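You operate a simulated robot arm through the tools that you are given. There is no shell and no other tool.

You are at the controls of a simulated robot arm. One attempt, no reset.

TASK
Tap the white and blue base plugs home, then sand both contact spots.
Fine: on the booth's upturned bowl; spots flat; soft mallet, no chips; red block; extractor on before you sand and off after; tools back; leave the glaze lump and the two seated plugs. Set down upright: red sanding block. What is to be rubbed or washed off counts as gone when no trace of it is left.

Only the result counts: the job must be done as asked and must still hold three seconds after the hand-in. Knocking over, shifting, dropping, spilling or breaking anything else fails it.

THE ROBOT
A 7-joint arm with a two-finger parallel gripper, fixed in place. Base frame: the origin is at the foot of the arm, x ahead of it, y to its left, z up; the work surface is at about z = 870. Lengths are in mm, angles in degrees, forces in N, time in s.
Its first joint turns from -149.0 to 149.0 degrees. Payload 3.43 kg.
The TCP is the grasp point between the finger pads, 30 mm short of the fingertips. In the tool frame z runs along the fingers and y along their closing line. The gripper opens to 94 mm. The fingers are 28 mm wide and 10 mm thick; the gripper's body (50 by 96 mm) begins 55 mm behind the TCP.
Orientation is that of the tool frame in the base frame, as a unit quaternion [x, y, z, w]. With the fingers straight down and closing along the base's y, the tool's x points along the base's -x, its y along +y and its z along -z.

THE INTERFACE
- The arm moves only by the tool nudge_tool. Its argument "plan" is text: rows parted by semicolons, each of 6 numbers parted by spaces: the shift along the tool's x, y, z in units of 200 mm (1.0 is 200 mm), then the turn, a rotation vector about the tool's x, y, z in units of 120 degrees (1.0 is 120 degrees). In form: dx dy dz wx wy wz; .... A call has 1 to 20 rows; each row is the pose to reach, as a shift and turn from the pose commanded when the call began, along the tool's axes at that moment. "claw" is the opening, from 0 (shut) to 1 (fully open), set as the call begins (left out, the last holds). A call with a number of a shift or a turn outside -1 to 1 is refused whole. Rows are played at 5 a second. More than 50 mm and 8.6 degrees between two rows, or a gripper value outside its range, and nothing of the call is played. Where a pose cannot be reached the arm comes as near as it can. A force on the tool above 90 N (or 10 N above the force at the start of the call, whichever is more), or a blocked arm, ends the call early, and 0.2 s more pass. Each finger travels about 45 mm/s and halts on what it meets, pressing with about 44 N; the grip force reading is that of the motor and also rises with nothing between the fingers. The clock runs only during rows and for 0.2 s after the last one: add rows that repeat a pose to give the fingers time. The reply holds the time, the measured pose of the TCP, the force on the tool along the base axes, the opening and the grip force, in the units named above and with some noise, with the torque about the TCP (base axes, N m) and any sound that the robot's microphone picked up.
- Cameras (640 x 400 px; columns grow to the right, rows downward): "scene" is fixed at [49.8, 648.1, 1496.9]; the picture's right is [0.55, -0.83, 0.00], its down [-0.61, -0.40, -0.68] and it looks along [0.57, 0.38, -0.73] (base axes); focal length 306 px, centre (320, 200). "wrist" rides on the gripper at [76, 14, -103] in the tool frame; the picture's right is [-0.18, 0.98, 0.00], its down [-0.75, -0.14, -0.64] and it looks along [-0.63, -0.12, 0.77] (tool axes); focal length 243 px, centre (320, 200). There is no depth. A picture from a camera that has moved, and an enlarged one, comes with that camera's place and axes in the base frame and with its lens. The place of the scene camera against the robot may be out by one fixed shift of up to 25 mm in any direction.
- capture(camera): a new picture of that camera. No time passes.
- enlarge(camera, box): a new picture of the part [left, top, right, bottom] of that camera's present view, enlarged. No time passes.
- hand_in(): hands the job in; it is judged then, once.

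Nothing tells you positions but the pictures and the camera data. Unless the task says otherwise, let go and move clear before handing in.

The tools are called after ">>>" as name(argument=value, ...) on one line, values as JSON. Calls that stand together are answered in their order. nudge_tool: Moves the arm, as the interface text tells. Its arguments: {"type":"object","properties":{"plan":{"type":"string"},"claw":{"type":"number"}},"required":["plan"]} The other tools are called the same way: capture (camera) takes a picture; enlarge (camera, box) takes an enlarged picture of a part of a camera's view; hand_in () hands the job in.

At the start:

```text
t: 0.0
position: [468.7, 869.9, 1192.8]
tool_rot: [-0.001, 1.0, 0.0, 0.0]
contact_force: [0.7, 0.0, 0.0]
ft_torque: [-0.01, 0.01, -0.01]
width: 94.4
gripper_force: 0.1
```

scene: 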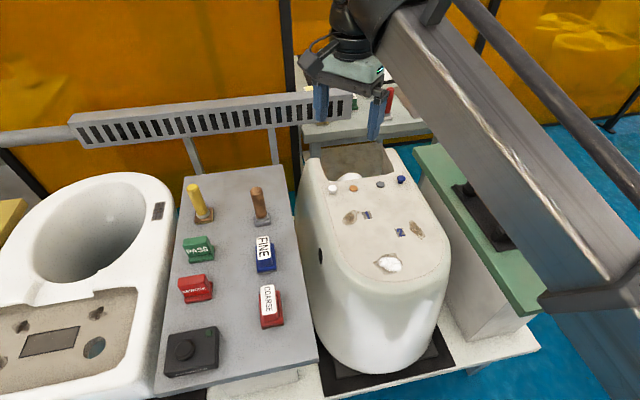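
wrist: 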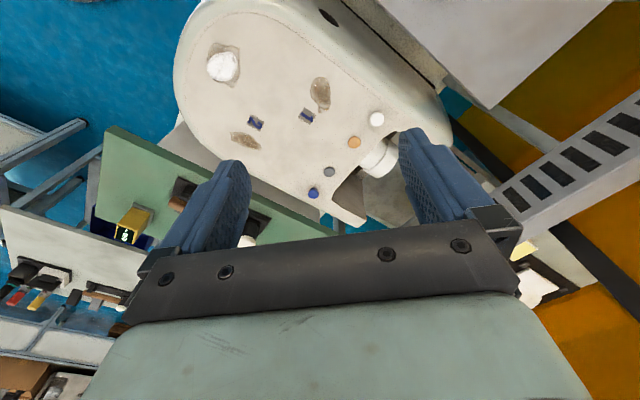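

I see an upturned ceramic bowl with plugs and spots, and a tool board beside it with two mallets, sanding blocks and a dark switch box. I'll look closer before moving.

>>> enlarge(camera="scene", box=[300, 140, 460, 290])

>>> enlarge(camera="scene", box=[150, 160, 310, 280])

>>> enlarge(camera="scene", box=[150, 260, 310, 400])

>>> enlarge(camera="wrist", box=[170, 0, 470, 230])

>>> enlarge(camera="scene", box=[0, 160, 200, 400])

>>> enlarge(camera="scene", box=[280, 40, 540, 200])

```text
2.67 times, centred on (380, 215) of scene
camera zoom: at [49.8, 648.1, 1496.9], right [0.55, -0.83, 0.0], down [-0.61, -0.4, -0.68], along [0.57, 0.38, -0.73], focal length 816 px, centre (160, 160)
```

zoom: 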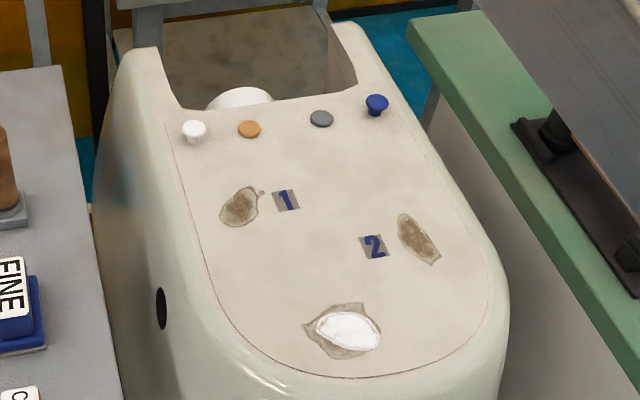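

```text
3.33 times, centred on (230, 220) of scene
camera zoom: at [49.8, 648.1, 1496.9], right [0.55, -0.83, 0.0], down [-0.61, -0.4, -0.68], along [0.57, 0.38, -0.73], focal length 1021 px, centre (620, 133)
```

zoom: 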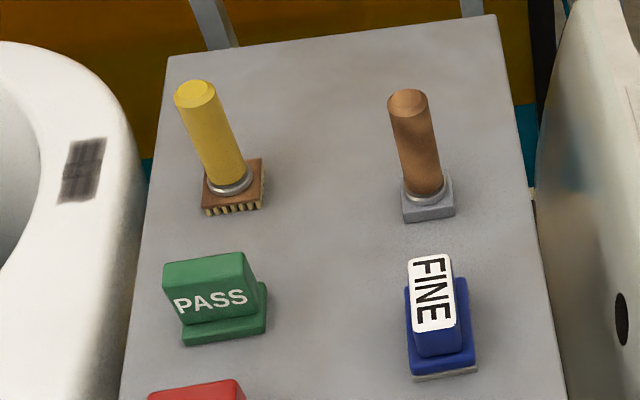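

```text
2.86 times, centred on (230, 330) of scene
camera zoom: at [49.8, 648.1, 1496.9], right [0.55, -0.83, 0.0], down [-0.61, -0.4, -0.68], along [0.57, 0.38, -0.73], focal length 875 px, centre (577, -171)
```

zoom: 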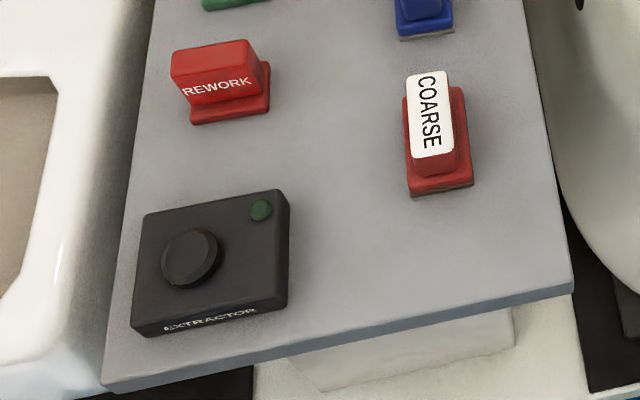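

```text
1.74 times, centred on (320, 115) of wrist
camera zoom: at [393.1, 883.2, 1295.4], right [0.18, 0.98, 0.0], down [0.75, -0.14, 0.64], along [0.63, -0.12, -0.77], focal length 422 px, centre (320, 348)
```

zoom: 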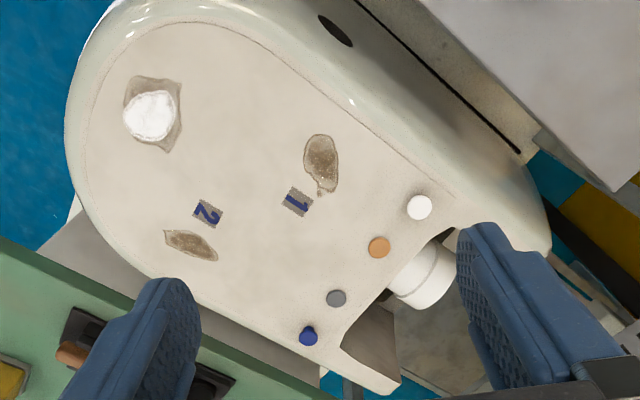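

```text
1.67 times, centred on (100, 280) of scene
camera zoom: at [49.8, 648.1, 1496.9], right [0.55, -0.83, 0.0], down [-0.61, -0.4, -0.68], along [0.57, 0.38, -0.73], focal length 510 px, centre (687, 67)
```

zoom: 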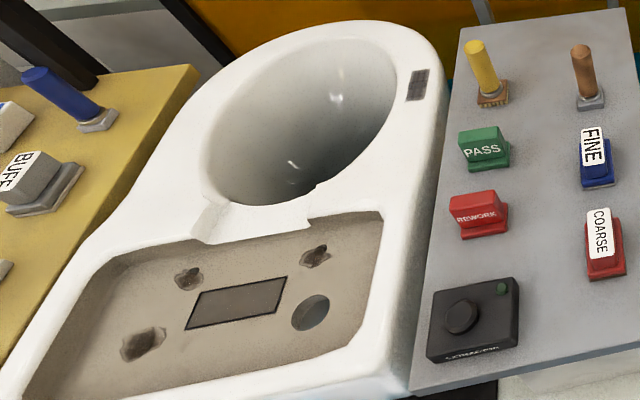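

```text
2.46 times, centred on (410, 120) of scene
camera zoom: at [49.8, 648.1, 1496.9], right [0.55, -0.83, 0.0], down [-0.61, -0.4, -0.68], along [0.57, 0.38, -0.73], focal length 754 px, centre (98, 397)
```

zoom: 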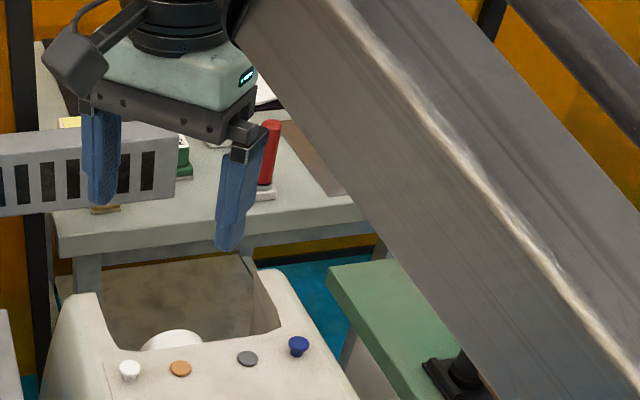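

I see the bowl's plugs (white ~ (556, 944), blue ~ (683, 814)) and spots 1 and 2, but several tool tables remain unclear. I'll move the arm back at height to view the green bench and other tools.

>>> nudge_tool(plan="-0.131 -0.17 0 0 0 0; -0.262 -0.34 0 0 0 0; -0.393 -0.51 0 0 0 0; -0.524 -0.68 0 0 0 0; -0.655 -0.85 0 0 0 0; -0.655 -0.85 0 0 0 0")

>>> capture(camera="wrist")

>>> capture(camera="scene")

```text
t: 1.4
position: [599.8, 699.1, 1191.3]
tool_rot: [0.0, 1.0, 0.0, 0.0]
contact_force: [0.4, -0.6, -0.3]
ft_torque: [0.0, 0.01, -0.02]
width: 93.9
gripper_force: 0.0
```

```text
taken
camera wrist: at [523.9, 712.5, 1294.8], right [0.18, 0.98, 0.0], down [0.75, -0.14, 0.64], along [0.63, -0.12, -0.77], focal length 243 px, centre (320, 200)
```

wrist: 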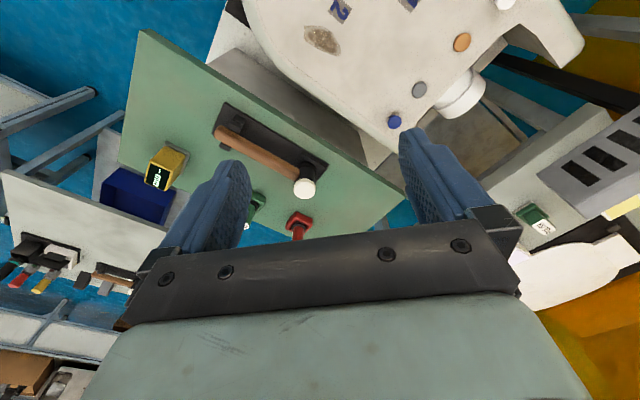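

```text
taken
```

scene: 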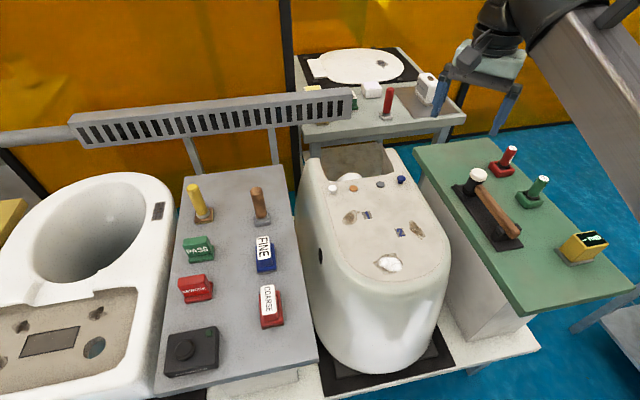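

>>> enlarge(camera="scene", box=[410, 130, 640, 300])

>>> enlarge(camera="wrist", box=[110, 30, 430, 250])

>>> enlarge(camera="scene", box=[290, 40, 480, 160])

>>> enlarge(camera="wrist", box=[0, 220, 160, 400])

```text
2.35 times, centred on (525, 215) of scene
camera zoom: at [49.8, 648.1, 1496.9], right [0.55, -0.83, 0.0], down [-0.61, -0.4, -0.68], along [0.57, 0.38, -0.73], focal length 720 px, centre (-162, 165)
```

zoom: 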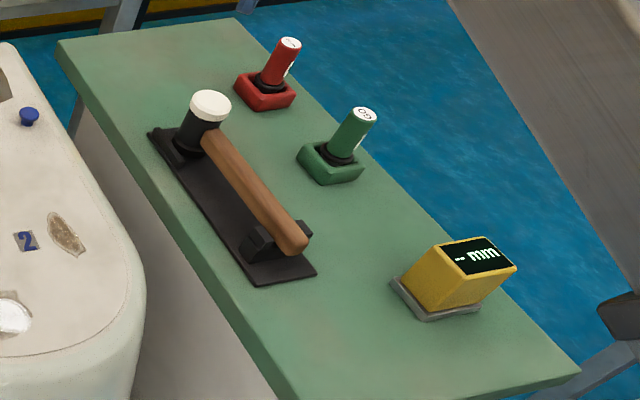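

```text
1.82 times, centred on (270, 140) of wrist
camera zoom: at [523.9, 712.5, 1294.8], right [0.18, 0.98, 0.0], down [0.75, -0.14, 0.64], along [0.63, -0.12, -0.77], focal length 441 px, centre (411, 309)
```

zoom: 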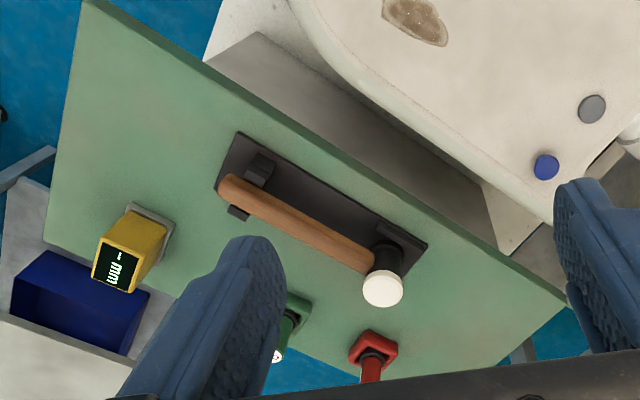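

```text
3.33 times, centred on (385, 100) of scene
camera zoom: at [49.8, 648.1, 1496.9], right [0.55, -0.83, 0.0], down [-0.61, -0.4, -0.68], along [0.57, 0.38, -0.73], focal length 1021 px, centre (103, 533)
```

zoom: 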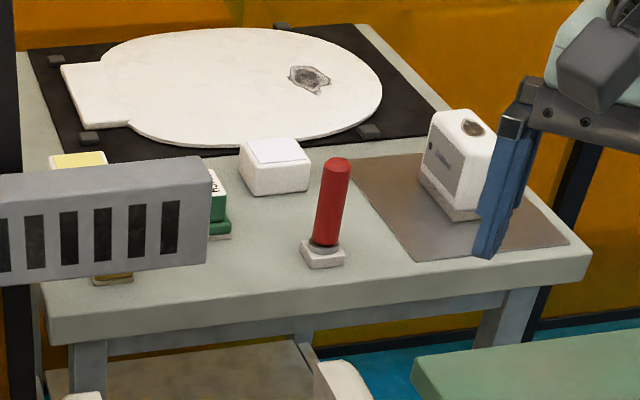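

```text
2.22 times, centred on (80, 310) of wrist
camera zoom: at [523.9, 712.5, 1294.8], right [0.18, 0.98, 0.0], down [0.75, -0.14, 0.64], along [0.63, -0.12, -0.77], focal length 539 px, centre (853, -44)
```

zoom: 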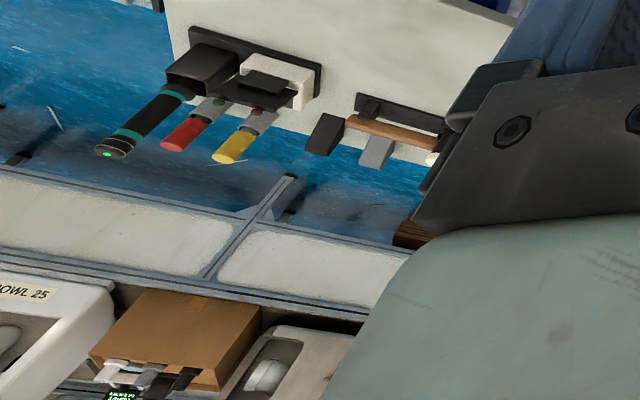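

The soft mallet (wooden handle, black body, white face up) lies in a cradle on the green bench, head about (770, 637, 958), handle pointing towards the robot. I'll turn the tool 45° and go lower for a closer look at it.

>>> nudge_tool(plan="-0.083 -0.107 0.117 0 0 -0.0625; -0.167 -0.215 0.235 0 0 -0.125; -0.25 -0.322 0.352 0 0 -0.1875; -0.333 -0.43 0.47 0 0 -0.25; -0.417 -0.537 0.587 0 0 -0.3125; -0.5 -0.645 0.705 0 0 -0.375; -0.5 -0.645 0.705 0 0 -0.375")

>>> capture(camera="wrist")

>>> capture(camera="scene")

```text
t: 3.0
position: [699.8, 570.2, 1052.5]
tool_rot: [-0.383, 0.924, 0.0, 0.0]
contact_force: [-0.6, 0.6, 0.4]
ft_torque: [-0.03, 0.0, 0.0]
width: 93.9
gripper_force: 0.0
```

```text
taken
camera wrist: at [636.3, 525.1, 1154.6], right [-0.57, 0.82, 0.0], down [0.63, 0.43, 0.64], along [0.53, 0.36, -0.77], focal length 243 px, centre (320, 200)
```

wrist: 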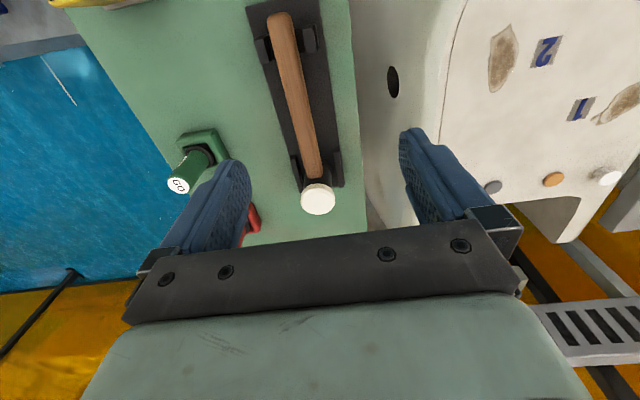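

```text
taken
```

scene: 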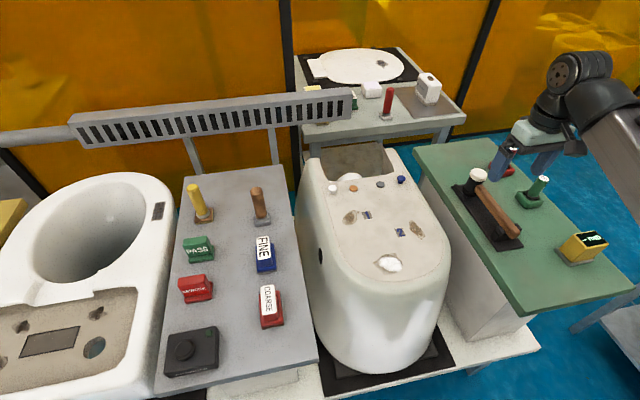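

The handle runs along the 45° direction in its cradle; white plug triangulates to about (571, 949, 881) and blue to (711, 807, 881). I'll zoom in on the mallet and cradle.

>>> enlarge(camera="wrist", box=[220, 0, 400, 230])

>>> enlarge(camera="wrist", box=[440, 0, 640, 240])

>>> enlarge(camera="scene", box=[440, 150, 540, 260])

```text
1.74 times, centred on (310, 115) of wrist
camera zoom: at [636.3, 525.1, 1154.6], right [-0.57, 0.82, 0.0], down [0.63, 0.43, 0.64], along [0.53, 0.36, -0.77], focal length 422 px, centre (337, 348)
```

zoom: 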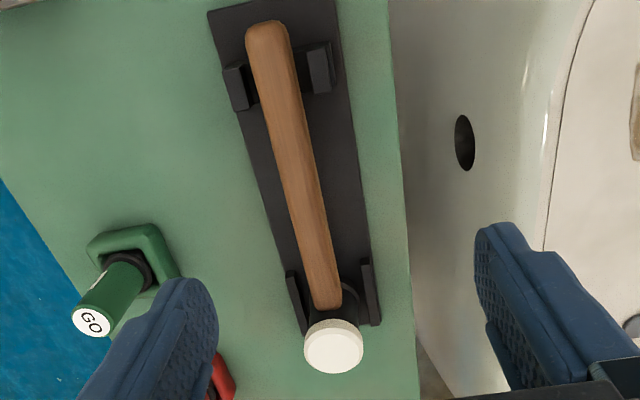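

```text
1.67 times, centred on (540, 120) of wrist
camera zoom: at [636.3, 525.1, 1154.6], right [-0.57, 0.82, 0.0], down [0.63, 0.43, 0.64], along [0.53, 0.36, -0.77], focal length 404 px, centre (-47, 333)
```

zoom: 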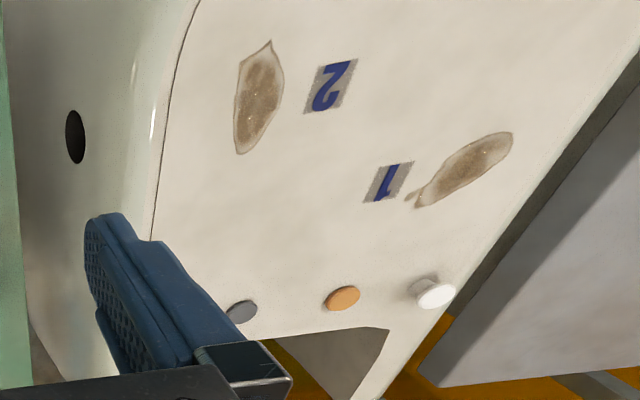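

```text
3.64 times, centred on (490, 205) of scene
camera zoom: at [49.8, 648.1, 1496.9], right [0.55, -0.83, 0.0], down [-0.61, -0.4, -0.68], along [0.57, 0.38, -0.73], focal length 1113 px, centre (-298, 182)
```

zoom: 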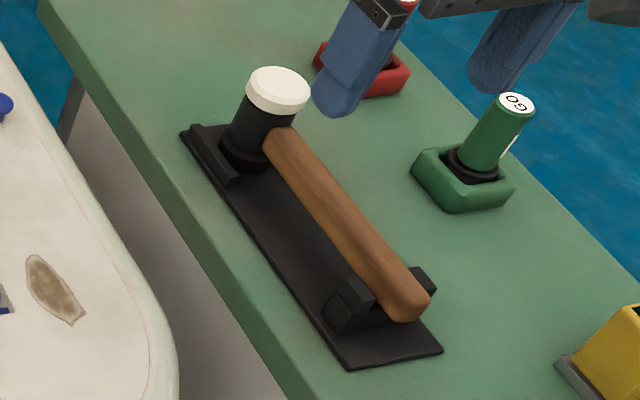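

The handle end is about (665, 503), head centre (795, 630), handle top z≈896, cradle plate top z≈856. I'll tilt the tool 20° so the fingers point outward (for extra reach later) and come above the handle grip point.

>>> nudge_tool(plan="0.017 -0.04 0.0875 0 -0.0556 0; 0.035 -0.08 0.175 0 -0.1111 0; 0.052 -0.119 0.2625 0 -0.1667 0; 0.052 -0.119 0.2625 0 -0.1667 0; 0.052 -0.119 0.2625 0 -0.1667 0")

>>> capture(camera="wrist")

>>> enlarge(camera="scene", box=[440, 110, 600, 260])

```text
t: 4.2
position: [708.2, 546.5, 1000.4]
tool_rot: [-0.377, 0.91, 0.067, 0.162]
contact_force: [0.8, -0.3, -0.2]
ft_torque: [0.03, 0.03, -0.01]
width: 94.1
gripper_force: 0.0
```

```text
taken
camera wrist: at [624.4, 479.7, 1069.1], right [-0.57, 0.82, 0.06], down [0.44, 0.25, 0.86], along [0.69, 0.52, -0.5], focal length 243 px, centre (320, 200)
```

wrist: 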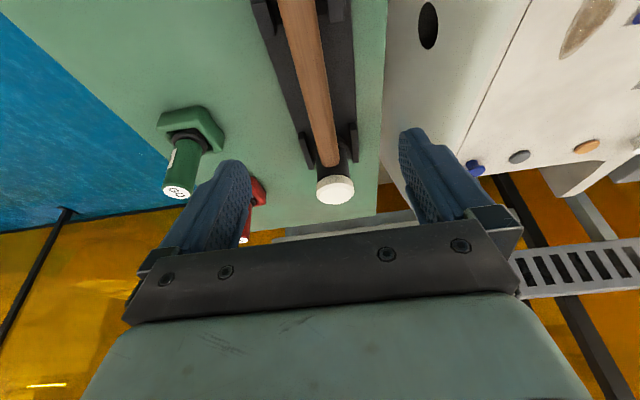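

```text
2.67 times, centred on (520, 185) of scene
camera zoom: at [49.8, 648.1, 1496.9], right [0.55, -0.83, 0.0], down [-0.61, -0.4, -0.68], along [0.57, 0.38, -0.73], focal length 816 px, centre (-213, 240)
```

zoom: 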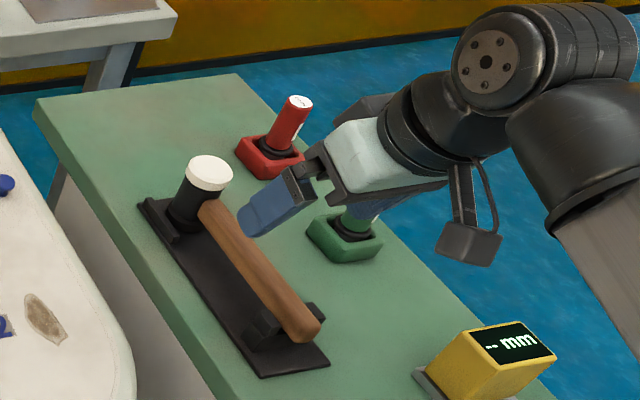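

The mallet handle is centred about 3 mm to the side of the tool axis; the cradle's rear posts end about 35 mm from the handle end. I'll descend to just above grip height, straddling the handle, and check.

>>> nudge_tool(plan="0.05 -0.0175 0.11 0 0 0; 0.1 -0.0175 0.22 0 0 0; 0.14 -0.0175 0.33 0 0 0; 0.181 -0.0175 0.4395 0 0 0; 0.181 -0.0175 0.4395 0 0 0")

>>> capture(camera="wrist")

>>> enlarge(camera="scene", box=[440, 130, 600, 260])

```text
t: 5.4
position: [707.5, 541.2, 902.4]
tool_rot: [-0.376, 0.91, 0.066, 0.161]
contact_force: [-0.3, -0.4, -0.4]
ft_torque: [0.0, 0.02, -0.02]
width: 93.9
gripper_force: 0.1
```

```text
taken
camera wrist: at [623.1, 474.6, 973.8], right [-0.57, 0.82, 0.06], down [0.45, 0.25, 0.86], along [0.69, 0.52, -0.5], focal length 243 px, centre (320, 200)
```

wrist: 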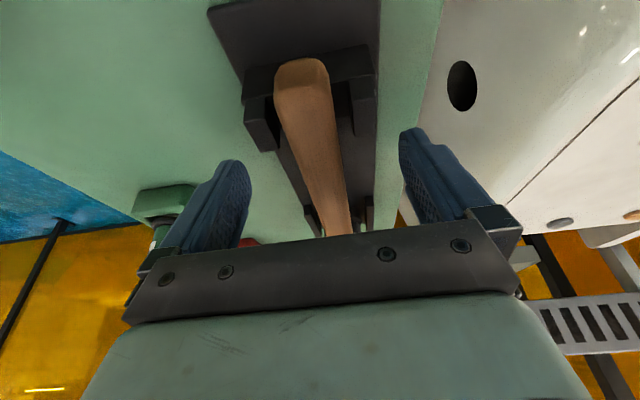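

```text
3.08 times, centred on (520, 195) of scene
camera zoom: at [49.8, 648.1, 1496.9], right [0.55, -0.83, 0.0], down [-0.61, -0.4, -0.68], along [0.57, 0.38, -0.73], focal length 942 px, centre (-295, 215)
```

zoom: 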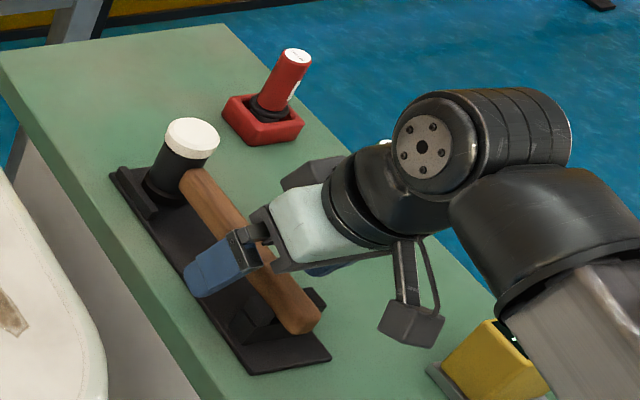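

The fingers straddle the handle, centred. I'll lower the last 8 mm and close.

>>> nudge_tool(plan="0.0144 0 0.0395 0 0 0; 0.0144 0 0.0395 0 0 0")

>>> nudge_tool(plan="0 0 0 0 0 0; 0 0 0 0 0 0; 0 0 0 0 0 0; 0 0 0 0 0 0; 0 0 0 0 0 0; 0 0 0 0 0 0; 0 0 0 0 0 0; 0 0 0 0 0 0", claw=0)

>>> capture(camera="wrist")

>>> enlarge(camera="scene", box=[440, 130, 600, 260])

```text
t: 6.0
position: [707.1, 541.3, 895.5]
tool_rot: [-0.377, 0.91, 0.066, 0.161]
contact_force: [0.0, -0.3, 0.2]
ft_torque: [0.02, -0.01, 0.0]
width: 94.0
gripper_force: 0.0
```

```text
t: 7.8
position: [706.4, 540.6, 895.7]
tool_rot: [-0.377, 0.91, 0.067, 0.161]
contact_force: [-3.4, 2.4, 0.9]
ft_torque: [0.15, 0.04, 0.49]
width: 25.2
gripper_force: 44.1
```

```text
taken
camera wrist: at [622.7, 474.9, 966.0], right [-0.57, 0.82, 0.06], down [0.45, 0.25, 0.86], along [0.69, 0.52, -0.5], focal length 243 px, centre (320, 200)
```

wrist: 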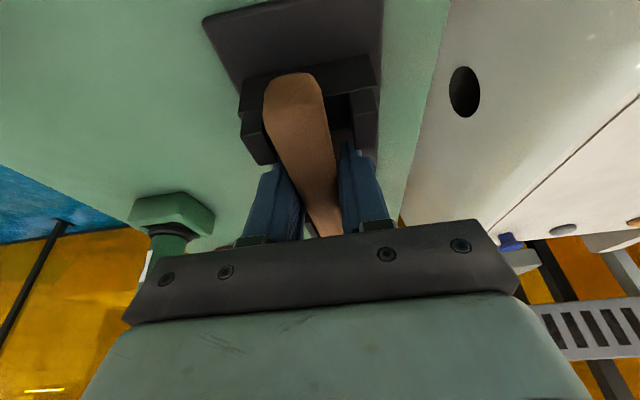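

```text
3.08 times, centred on (520, 195) of scene
camera zoom: at [49.8, 648.1, 1496.9], right [0.55, -0.83, 0.0], down [-0.61, -0.4, -0.68], along [0.57, 0.38, -0.73], focal length 942 px, centre (-295, 215)
```

zoom: 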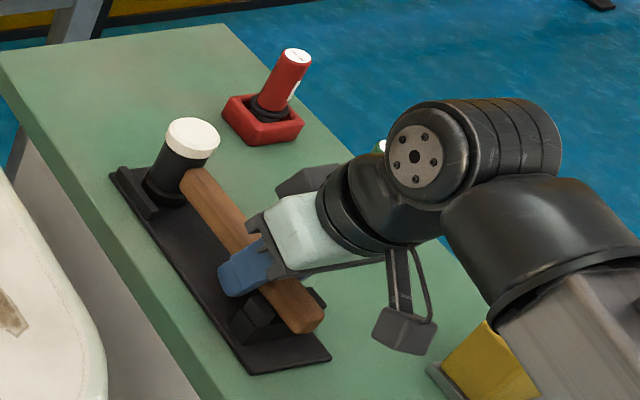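

The handle is gripped (25 mm wide). I'll lift straight up and check the head.

>>> nudge_tool(plan="-0.017 0 -0.047 0 0 0; -0.051 0 -0.141 0 0 0; -0.103 0 -0.282 0 0 0; -0.154 0 -0.423 0 0 0; -0.205 0 -0.564 0 0 0; -0.205 0 -0.564 0 0 0")

>>> capture(camera="wrist")

>>> enlarge(camera="scene", box=[420, 90, 620, 260])

```text
t: 9.2
position: [708.1, 540.6, 1014.6]
tool_rot: [-0.376, 0.91, 0.066, 0.16]
contact_force: [0.9, 1.1, -4.6]
ft_torque: [-0.36, 0.34, 0.01]
width: 25.3
gripper_force: 43.7
```

```text
taken
camera wrist: at [623.3, 474.4, 1085.5], right [-0.57, 0.82, 0.06], down [0.45, 0.25, 0.86], along [0.69, 0.52, -0.51], focal length 243 px, centre (320, 200)
```

wrist: 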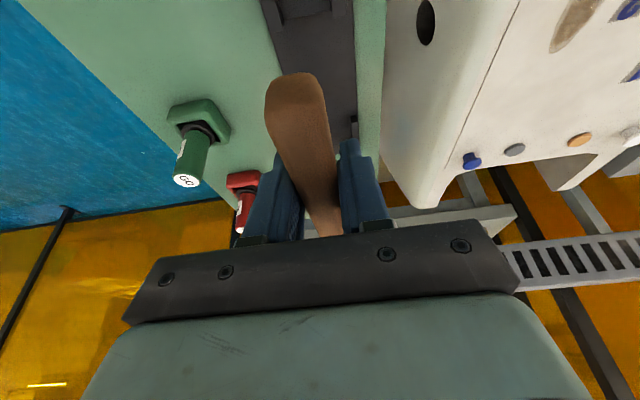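

```text
2.35 times, centred on (520, 175) of scene
camera zoom: at [49.8, 648.1, 1496.9], right [0.55, -0.83, 0.0], down [-0.61, -0.4, -0.68], along [0.57, 0.38, -0.73], focal length 720 px, centre (-151, 259)
```

zoom: 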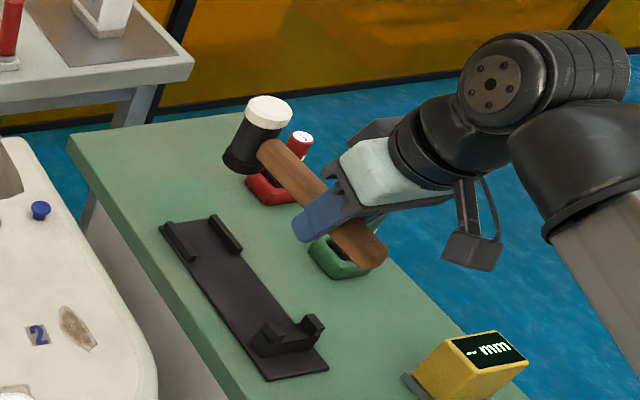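

The mallet is lifted cleanly with its black rubber face down. I'll carry it at height to above the blue plug (~(711, 807)) and check alignment with the scene camera.

>>> nudge_tool(plan="-0.045 0.155 0.03 0 0 0; -0.09 0.31 0.06 0 0 0; -0.135 0.465 0.09 0 0 0; -0.18 0.62 0.12 0 0 0; -0.225 0.775 0.15 0 0 0; -0.27 0.93 0.176 0 0 0; -0.27 0.93 0.176 0 0 0; -0.27 0.93 0.176 0 0 0")

>>> capture(camera="wrist")

>>> capture(camera="scene")

>>> enlarge(camera="scene", box=[320, 110, 480, 220])

```text
t: 11.0
position: [621.6, 716.5, 1003.8]
tool_rot: [-0.377, 0.91, 0.066, 0.161]
contact_force: [0.1, 1.0, -4.6]
ft_torque: [-0.33, 0.32, -0.04]
width: 25.2
gripper_force: 43.9
```

```text
taken
camera wrist: at [536.7, 650.7, 1072.7], right [-0.57, 0.82, 0.06], down [0.45, 0.25, 0.86], along [0.69, 0.52, -0.5], focal length 243 px, centre (320, 200)
```

wrist: 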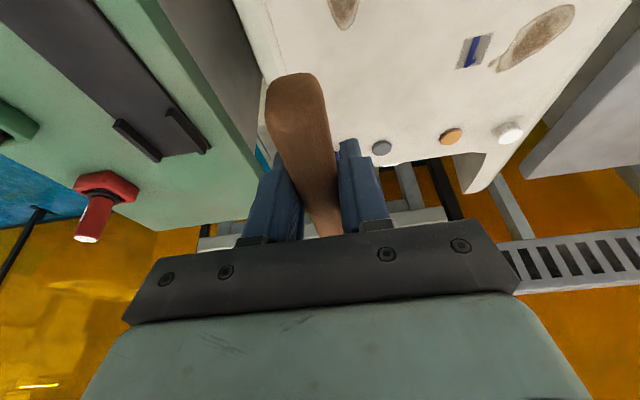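

```text
taken
```

scene: 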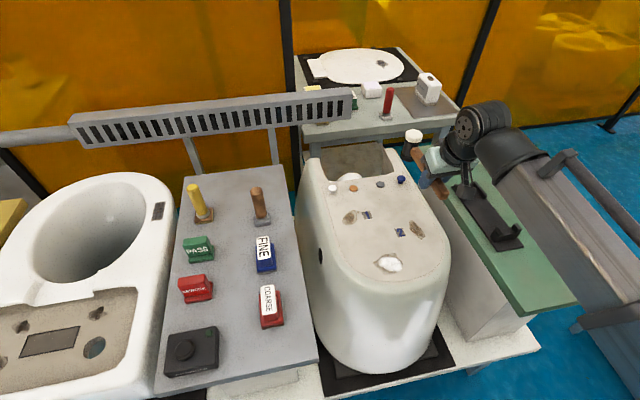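

```text
3.64 times, centred on (400, 165) of scene
camera zoom: at [49.8, 648.1, 1496.9], right [0.55, -0.83, 0.0], down [-0.61, -0.4, -0.68], along [0.57, 0.38, -0.73], focal length 1113 px, centre (29, 327)
```

zoom: 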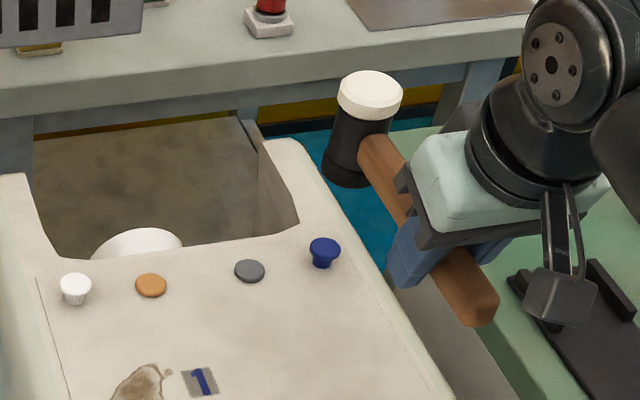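

The head is above the blue plug within a few mm by both cameras. I'll lower slowly to about 10 mm above the plug and re-check.

>>> nudge_tool(plan="0.031 0 0.085 0 0 0; 0.062 0 0.17 0 0 0; 0.093 0 0.255 0 0 0; 0.12 0 0.33 0 0 0; 0.12 0 0.33 0 0 0; 0.12 0 0.33 0 0 0")

>>> enlarge(camera="scene", box=[340, 130, 460, 220])

>>> capture(camera="wrist")

```text
t: 12.4
position: [621.9, 717.9, 931.6]
tool_rot: [-0.376, 0.91, 0.066, 0.159]
contact_force: [0.4, 0.0, -4.2]
ft_torque: [-0.34, 0.35, 0.01]
width: 25.4
gripper_force: 44.4
```

```text
4.44 times, centred on (400, 175) of scene
camera zoom: at [49.8, 648.1, 1496.9], right [0.55, -0.83, 0.0], down [-0.61, -0.4, -0.68], along [0.57, 0.38, -0.73], focal length 1361 px, centre (-36, 311)
```

zoom: 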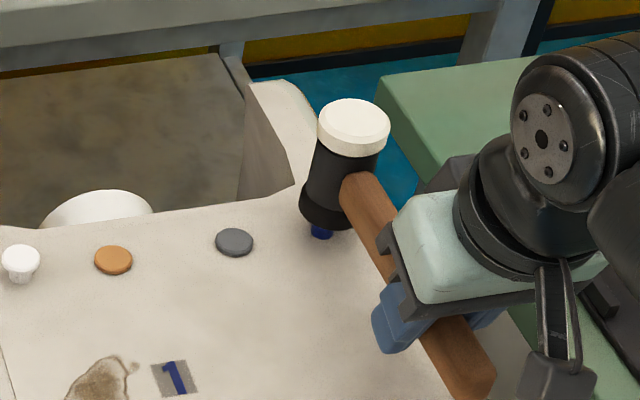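

```text
taken
camera wrist: at [536.9, 651.5, 1000.9], right [-0.57, 0.82, 0.06], down [0.45, 0.25, 0.86], along [0.69, 0.52, -0.5], focal length 243 px, centre (320, 200)
```

wrist: 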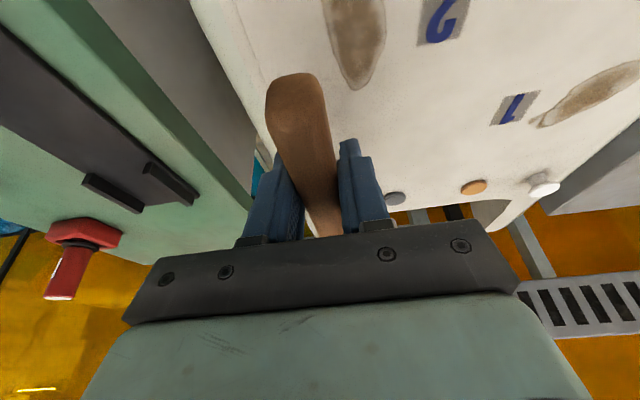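

The head hovers just above the blue plug. I'll come down gently in small steps to find contact and read the force.

>>> nudge_tool(plan="0.0085 0 0.0235 0 0 0; 0.0137 0 0.0376 0 0 0; 0.0171 0 0.047 0 0 0; 0.0205 0 0.0564 0 0 0")

>>> enlarge(camera="scene", box=[340, 130, 460, 220])

```text
t: 13.4
position: [619.0, 715.5, 920.2]
tool_rot: [-0.376, 0.91, 0.067, 0.162]
contact_force: [-9.1, -7.6, 16.3]
ft_torque: [1.17, -1.09, 0.12]
width: 25.1
gripper_force: 44.0
```

```text
4.44 times, centred on (400, 175) of scene
camera zoom: at [49.8, 648.1, 1496.9], right [0.55, -0.83, 0.0], down [-0.61, -0.4, -0.68], along [0.57, 0.38, -0.73], focal length 1361 px, centre (-36, 311)
```

zoom: 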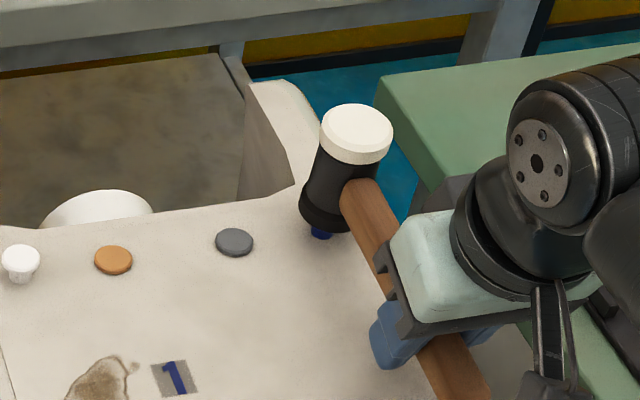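

The black face rests on the plug with ~20 N and the plug does not yield to a steady push, so it needs a tap. I'll raise 20 mm and give a modest tap, retracting right after.

>>> nudge_tool(plan="-0.0342 0 -0.094 0 0 0; -0.0342 0 -0.094 0 0 0; 0.0034 0 0.0094 0 0 0; -0.0342 0 -0.094 0 0 0; -0.0342 0 -0.094 0 0 0")

>>> enlarge(camera="scene", box=[340, 130, 460, 220])

```text
t: 14.6
position: [622.5, 719.0, 937.7]
tool_rot: [-0.377, 0.91, 0.067, 0.16]
contact_force: [0.6, 0.2, -4.8]
ft_torque: [-0.37, 0.38, -0.01]
width: 25.3
gripper_force: 44.0
```

```text
4.44 times, centred on (400, 175) of scene
camera zoom: at [49.8, 648.1, 1496.9], right [0.55, -0.83, 0.0], down [-0.61, -0.4, -0.68], along [0.57, 0.38, -0.73], focal length 1361 px, centre (-36, 311)
```

zoom: 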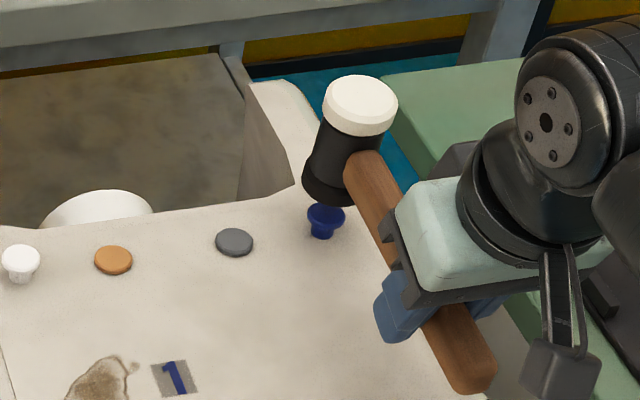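

The plug has not moved noticeably. I'll tap harder with a faster stroke and slight follow-through.

>>> nudge_tool(plan="-0.0171 0 -0.047 0 0 0; -0.0171 0 -0.047 0 0 0; 0.0445 0 0.1222 0 0 0; 0 0 0 0 0 0; 0 0 0 0 0 0")

>>> enlarge(camera="scene", box=[340, 130, 460, 220])

```text
t: 15.8
position: [622.7, 717.4, 940.4]
tool_rot: [-0.377, 0.91, 0.066, 0.16]
contact_force: [-0.2, 0.3, -5.6]
ft_torque: [-0.31, 0.32, 0.01]
width: 25.1
gripper_force: 44.0
```

```text
4.44 times, centred on (400, 175) of scene
camera zoom: at [49.8, 648.1, 1496.9], right [0.55, -0.83, 0.0], down [-0.61, -0.4, -0.68], along [0.57, 0.38, -0.73], focal length 1361 px, centre (-36, 311)
```

zoom: 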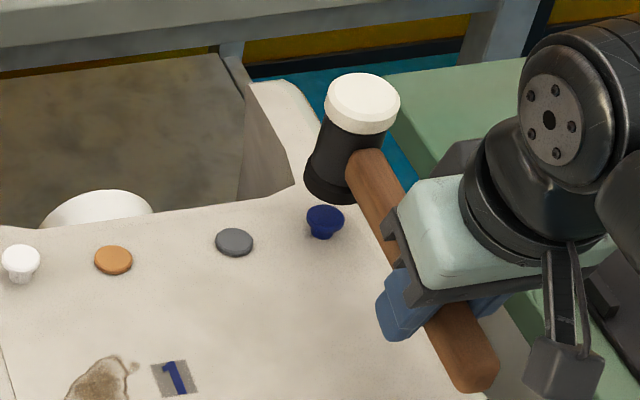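

Still no visible change; the mallet may have pitched slightly in the grip. I'll check with both cameras before continuing.

>>> capture(camera="wrist")

>>> enlarge(camera="scene", box=[385, 130, 445, 190])

```text
taken
camera wrist: at [537.6, 651.5, 1010.4], right [-0.57, 0.82, 0.06], down [0.45, 0.25, 0.86], along [0.69, 0.52, -0.5], focal length 243 px, centre (320, 200)
```

wrist: 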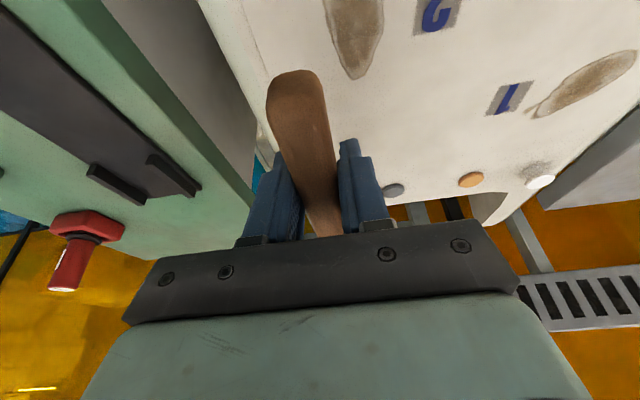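

```text
6.67 times, centred on (415, 160) of scene
camera zoom: at [49.8, 648.1, 1496.9], right [0.55, -0.83, 0.0], down [-0.61, -0.4, -0.68], along [0.57, 0.38, -0.73], focal length 2041 px, centre (-313, 467)
```

zoom: 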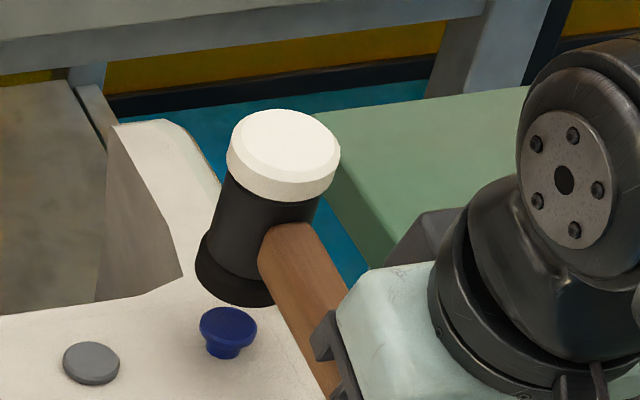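

The grip has held (handle end moved under 1 mm). I'll repeat with a fuller stroke and more follow-through, then compare in the same zoom.

>>> nudge_tool(plan="-0.0342 0 -0.094 0 0 0; -0.0342 0 -0.094 0 0 0; 0.041 0 0.1128 0 0 0; 0.041 0 0.1128 0 0 0; 0 0 0 0 0 0; 0 0 0 0 0 0")

>>> enlarge(camera="scene", box=[385, 130, 445, 190])

```text
t: 17.2
position: [620.3, 717.1, 936.7]
tool_rot: [-0.377, 0.91, 0.066, 0.161]
contact_force: [0.5, 0.4, -4.7]
ft_torque: [-0.36, 0.35, 0.0]
width: 25.2
gripper_force: 44.2
```

```text
6.67 times, centred on (415, 160) of scene
camera zoom: at [49.8, 648.1, 1496.9], right [0.55, -0.83, 0.0], down [-0.61, -0.4, -0.68], along [0.57, 0.38, -0.73], focal length 2041 px, centre (-313, 467)
```

zoom: 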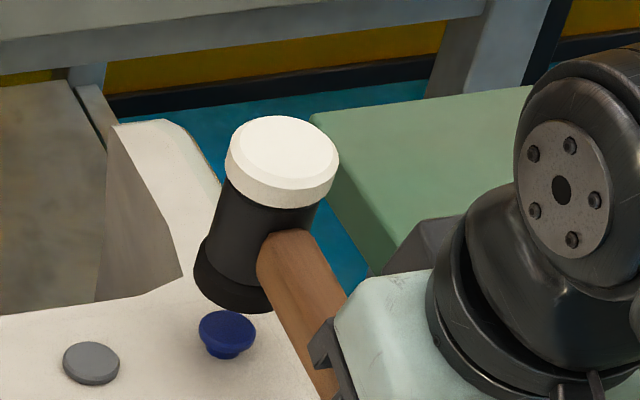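

The blue plug has gone down a little (about 2–3 mm). I'll repeat taps of the same strength.

>>> nudge_tool(plan="-0.0342 0 -0.094 0 0 0; -0.0342 0 -0.094 0 0 0; 0.0427 0 0.1175 0 0 0; 0.0427 0 0.1175 0 0 0; -0.0342 0 -0.094 0 0 0; -0.0342 0 -0.094 0 0 0; 0.0445 0 0.1222 0 0 0; 0.0445 0 0.1222 0 0 0; 0 0 0 0 0 0; 0 0 0 0 0 0")

>>> enlarge(camera="scene", box=[385, 130, 445, 190])

```text
t: 19.4
position: [622.3, 715.0, 937.2]
tool_rot: [-0.377, 0.91, 0.067, 0.16]
contact_force: [-0.5, 0.4, -4.9]
ft_torque: [-0.35, 0.36, -0.03]
width: 25.2
gripper_force: 43.9
```

```text
6.67 times, centred on (415, 160) of scene
camera zoom: at [49.8, 648.1, 1496.9], right [0.55, -0.83, 0.0], down [-0.61, -0.4, -0.68], along [0.57, 0.38, -0.73], focal length 2041 px, centre (-313, 467)
```

zoom: 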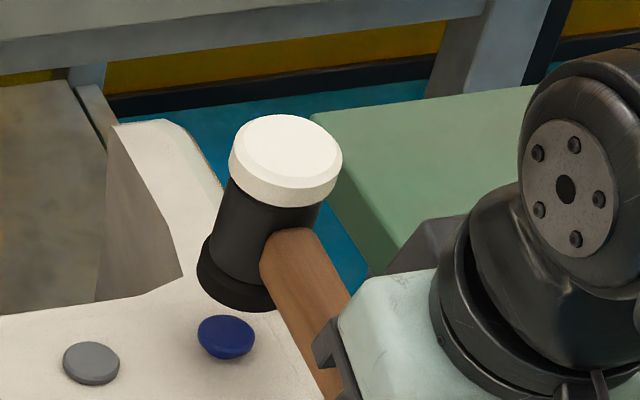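

The blue plug is lower still, nearly seated. Two more taps, slightly deeper.

>>> nudge_tool(plan="-0.0342 0 -0.094 0 0 0; -0.0342 0 -0.094 0 0 0; 0.0479 0 0.1316 0 0 0; 0.0479 0 0.1316 0 0 0; -0.0342 0 -0.094 0 0 0; -0.0342 0 -0.094 0 0 0; 0.0496 0 0.1363 0 0 0; 0.0496 0 0.1363 0 0 0; 0 0 0 0 0 0; 0 0 0 0 0 0")

>>> enlarge(camera="scene", box=[385, 130, 445, 190])

```text
t: 21.6
position: [621.8, 717.2, 937.4]
tool_rot: [-0.377, 0.91, 0.067, 0.161]
contact_force: [1.1, 0.1, -5.3]
ft_torque: [-0.36, 0.34, -0.02]
width: 25.3
gripper_force: 44.3
```

```text
6.67 times, centred on (415, 160) of scene
camera zoom: at [49.8, 648.1, 1496.9], right [0.55, -0.83, 0.0], down [-0.61, -0.4, -0.68], along [0.57, 0.38, -0.73], focal length 2041 px, centre (-313, 467)
```

zoom: 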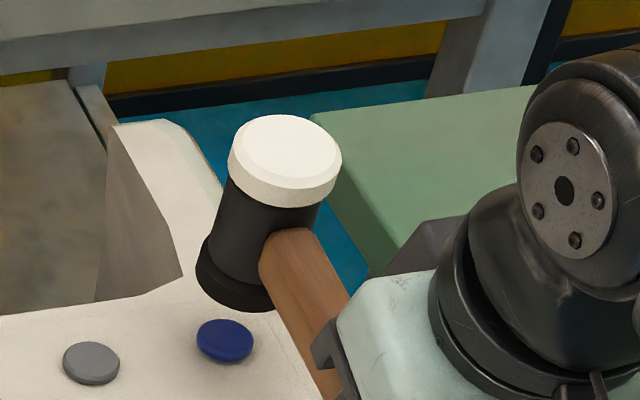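

The blue plug now looks like the seated grey one. One more equal tap to confirm it no longer moves.

>>> nudge_tool(plan="-0.0342 0 -0.094 0 0 0; -0.0342 0 -0.094 0 0 0; 0.0496 0 0.1363 0 0 0; 0.0496 0 0.1363 0 0 0; 0 0 0 0 0 0; 0 0 0 0 0 0; -0.0342 0 -0.094 0 0 0; -0.0855 0 -0.235 0 0 0; -0.0855 0 -0.235 0 0 0")

>>> enlarge(camera="scene", box=[385, 130, 445, 190])

>>> enlarge(camera="scene", box=[375, 170, 415, 195])

```text
t: 23.6
position: [621.4, 719.5, 988.0]
tool_rot: [-0.377, 0.91, 0.067, 0.16]
contact_force: [0.0, -0.7, -4.8]
ft_torque: [-0.31, 0.39, 0.02]
width: 25.2
gripper_force: 43.9
```

```text
6.67 times, centred on (415, 160) of scene
camera zoom: at [49.8, 648.1, 1496.9], right [0.55, -0.83, 0.0], down [-0.61, -0.4, -0.68], along [0.57, 0.38, -0.73], focal length 2041 px, centre (-313, 467)
```

zoom: 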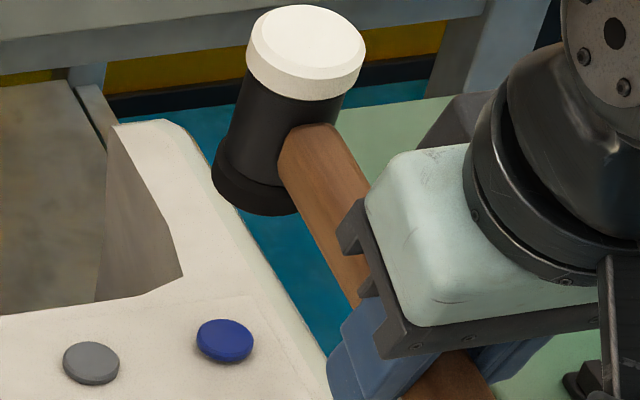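

```text
16.00 times, centred on (395, 182) of scene
camera zoom: at [49.8, 648.1, 1496.9], right [0.55, -0.83, 0.0], down [-0.61, -0.4, -0.68], along [0.57, 0.38, -0.73], focal length 4899 px, centre (-880, 480)
```

zoom: 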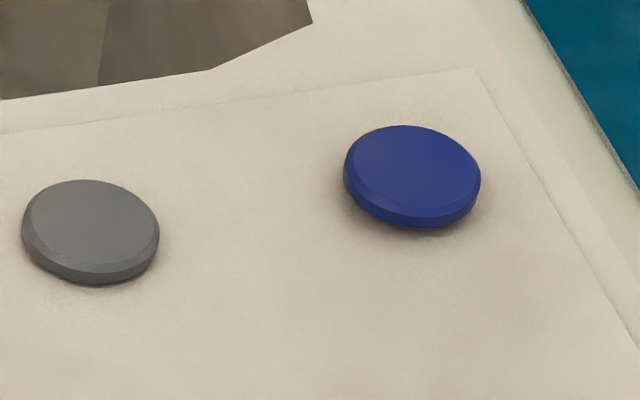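

Blue is down nearly flush; a slightly larger shadow than the grey one suggests maybe half a millimetre left. I'll give two more taps to be sure.

>>> nudge_tool(plan="0.0547 0 0.1504 0 0 0; 0.0547 0 0.1504 0 0 0; 0.1385 0 0.3807 0 0 0; 0.1385 0 0.3807 0 0 0; 0.0547 0 0.1504 0 0 0; 0.0547 0 0.1504 0 0 0; 0.1385 0 0.3807 0 0 0; 0.1385 0 0.3807 0 0 0; 0.0547 0 0.1504 0 0 0; 0 0 0 0 0 0; 0 0 0 0 0 0")

>>> enlarge(camera="scene", box=[375, 170, 415, 195])

>>> capture(camera="wrist")

```text
t: 26.0
position: [622.5, 716.6, 987.3]
tool_rot: [-0.377, 0.91, 0.066, 0.161]
contact_force: [-0.5, -0.2, -4.7]
ft_torque: [-0.37, 0.33, 0.0]
width: 25.2
gripper_force: 44.1
```

```text
16.00 times, centred on (395, 182) of scene
camera zoom: at [49.8, 648.1, 1496.9], right [0.55, -0.83, 0.0], down [-0.61, -0.4, -0.68], along [0.57, 0.38, -0.73], focal length 4899 px, centre (-880, 480)
```

zoom: 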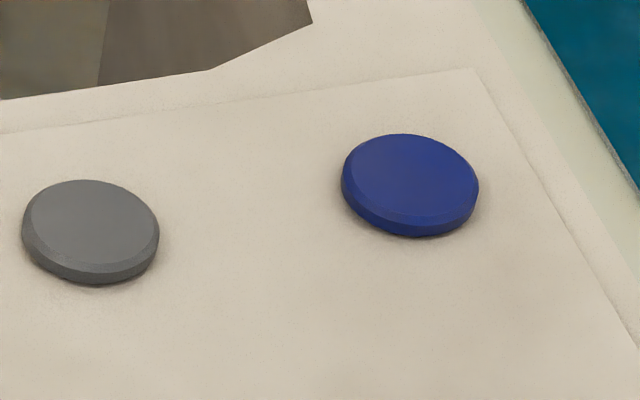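

```text
taken
camera wrist: at [536.8, 651.5, 1058.3], right [-0.57, 0.82, 0.06], down [0.45, 0.25, 0.86], along [0.69, 0.52, -0.51], focal length 243 px, centre (320, 200)
```

wrist: 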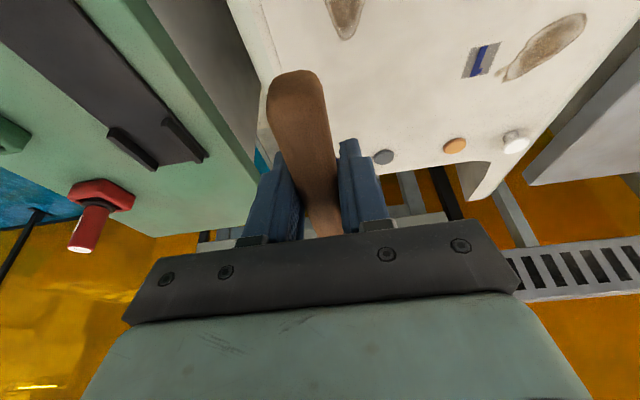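

It moved about 2 mm more and now sits with a thin shadow like the grey one. One more check tap.

>>> nudge_tool(plan="0.0547 0 0.1504 0 0 0; 0.0547 0 0.1504 0 0 0; 0.1385 0 0.3807 0 0 0; 0.1385 0 0.3807 0 0 0; 0.0547 0 0.1504 0 0 0; 0.0547 0 0.1504 0 0 0; 0.1385 0 0.3807 0 0 0; 0.1385 0 0.3807 0 0 0; 0.0547 0 0.1504 0 0 0; 0 0 0 0 0 0; 0 0 0 0 0 0")

>>> enlarge(camera="scene", box=[375, 170, 415, 195])

>>> enlarge(camera="scene", box=[315, 170, 375, 205])

```text
t: 28.4
position: [620.4, 716.6, 986.5]
tool_rot: [-0.378, 0.909, 0.067, 0.16]
contact_force: [1.0, 0.1, -4.0]
ft_torque: [-0.37, 0.31, 0.0]
width: 25.0
gripper_force: 44.2
```

```text
16.00 times, centred on (395, 182) of scene
camera zoom: at [49.8, 648.1, 1496.9], right [0.55, -0.83, 0.0], down [-0.61, -0.4, -0.68], along [0.57, 0.38, -0.73], focal length 4899 px, centre (-880, 480)
```

zoom: 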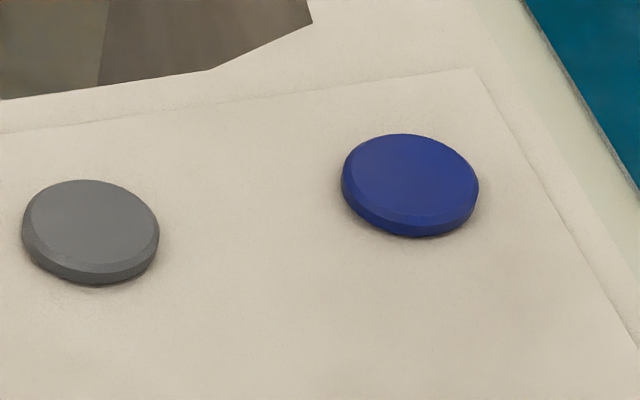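

```text
10.67 times, centred on (345, 188) of scene
camera zoom: at [49.8, 648.1, 1496.9], right [0.55, -0.83, 0.0], down [-0.61, -0.4, -0.68], along [0.57, 0.38, -0.73], focal length 3266 px, centre (53, 333)
```

zoom: 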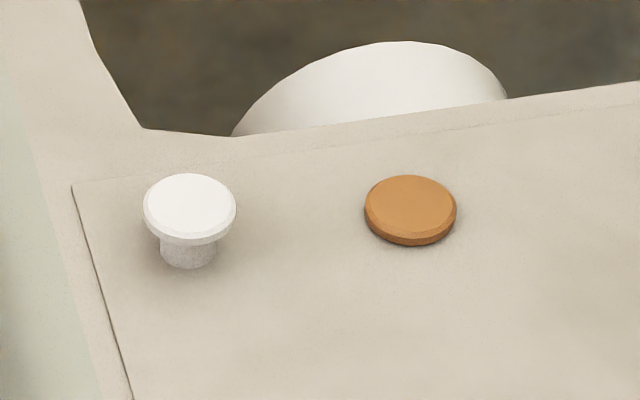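

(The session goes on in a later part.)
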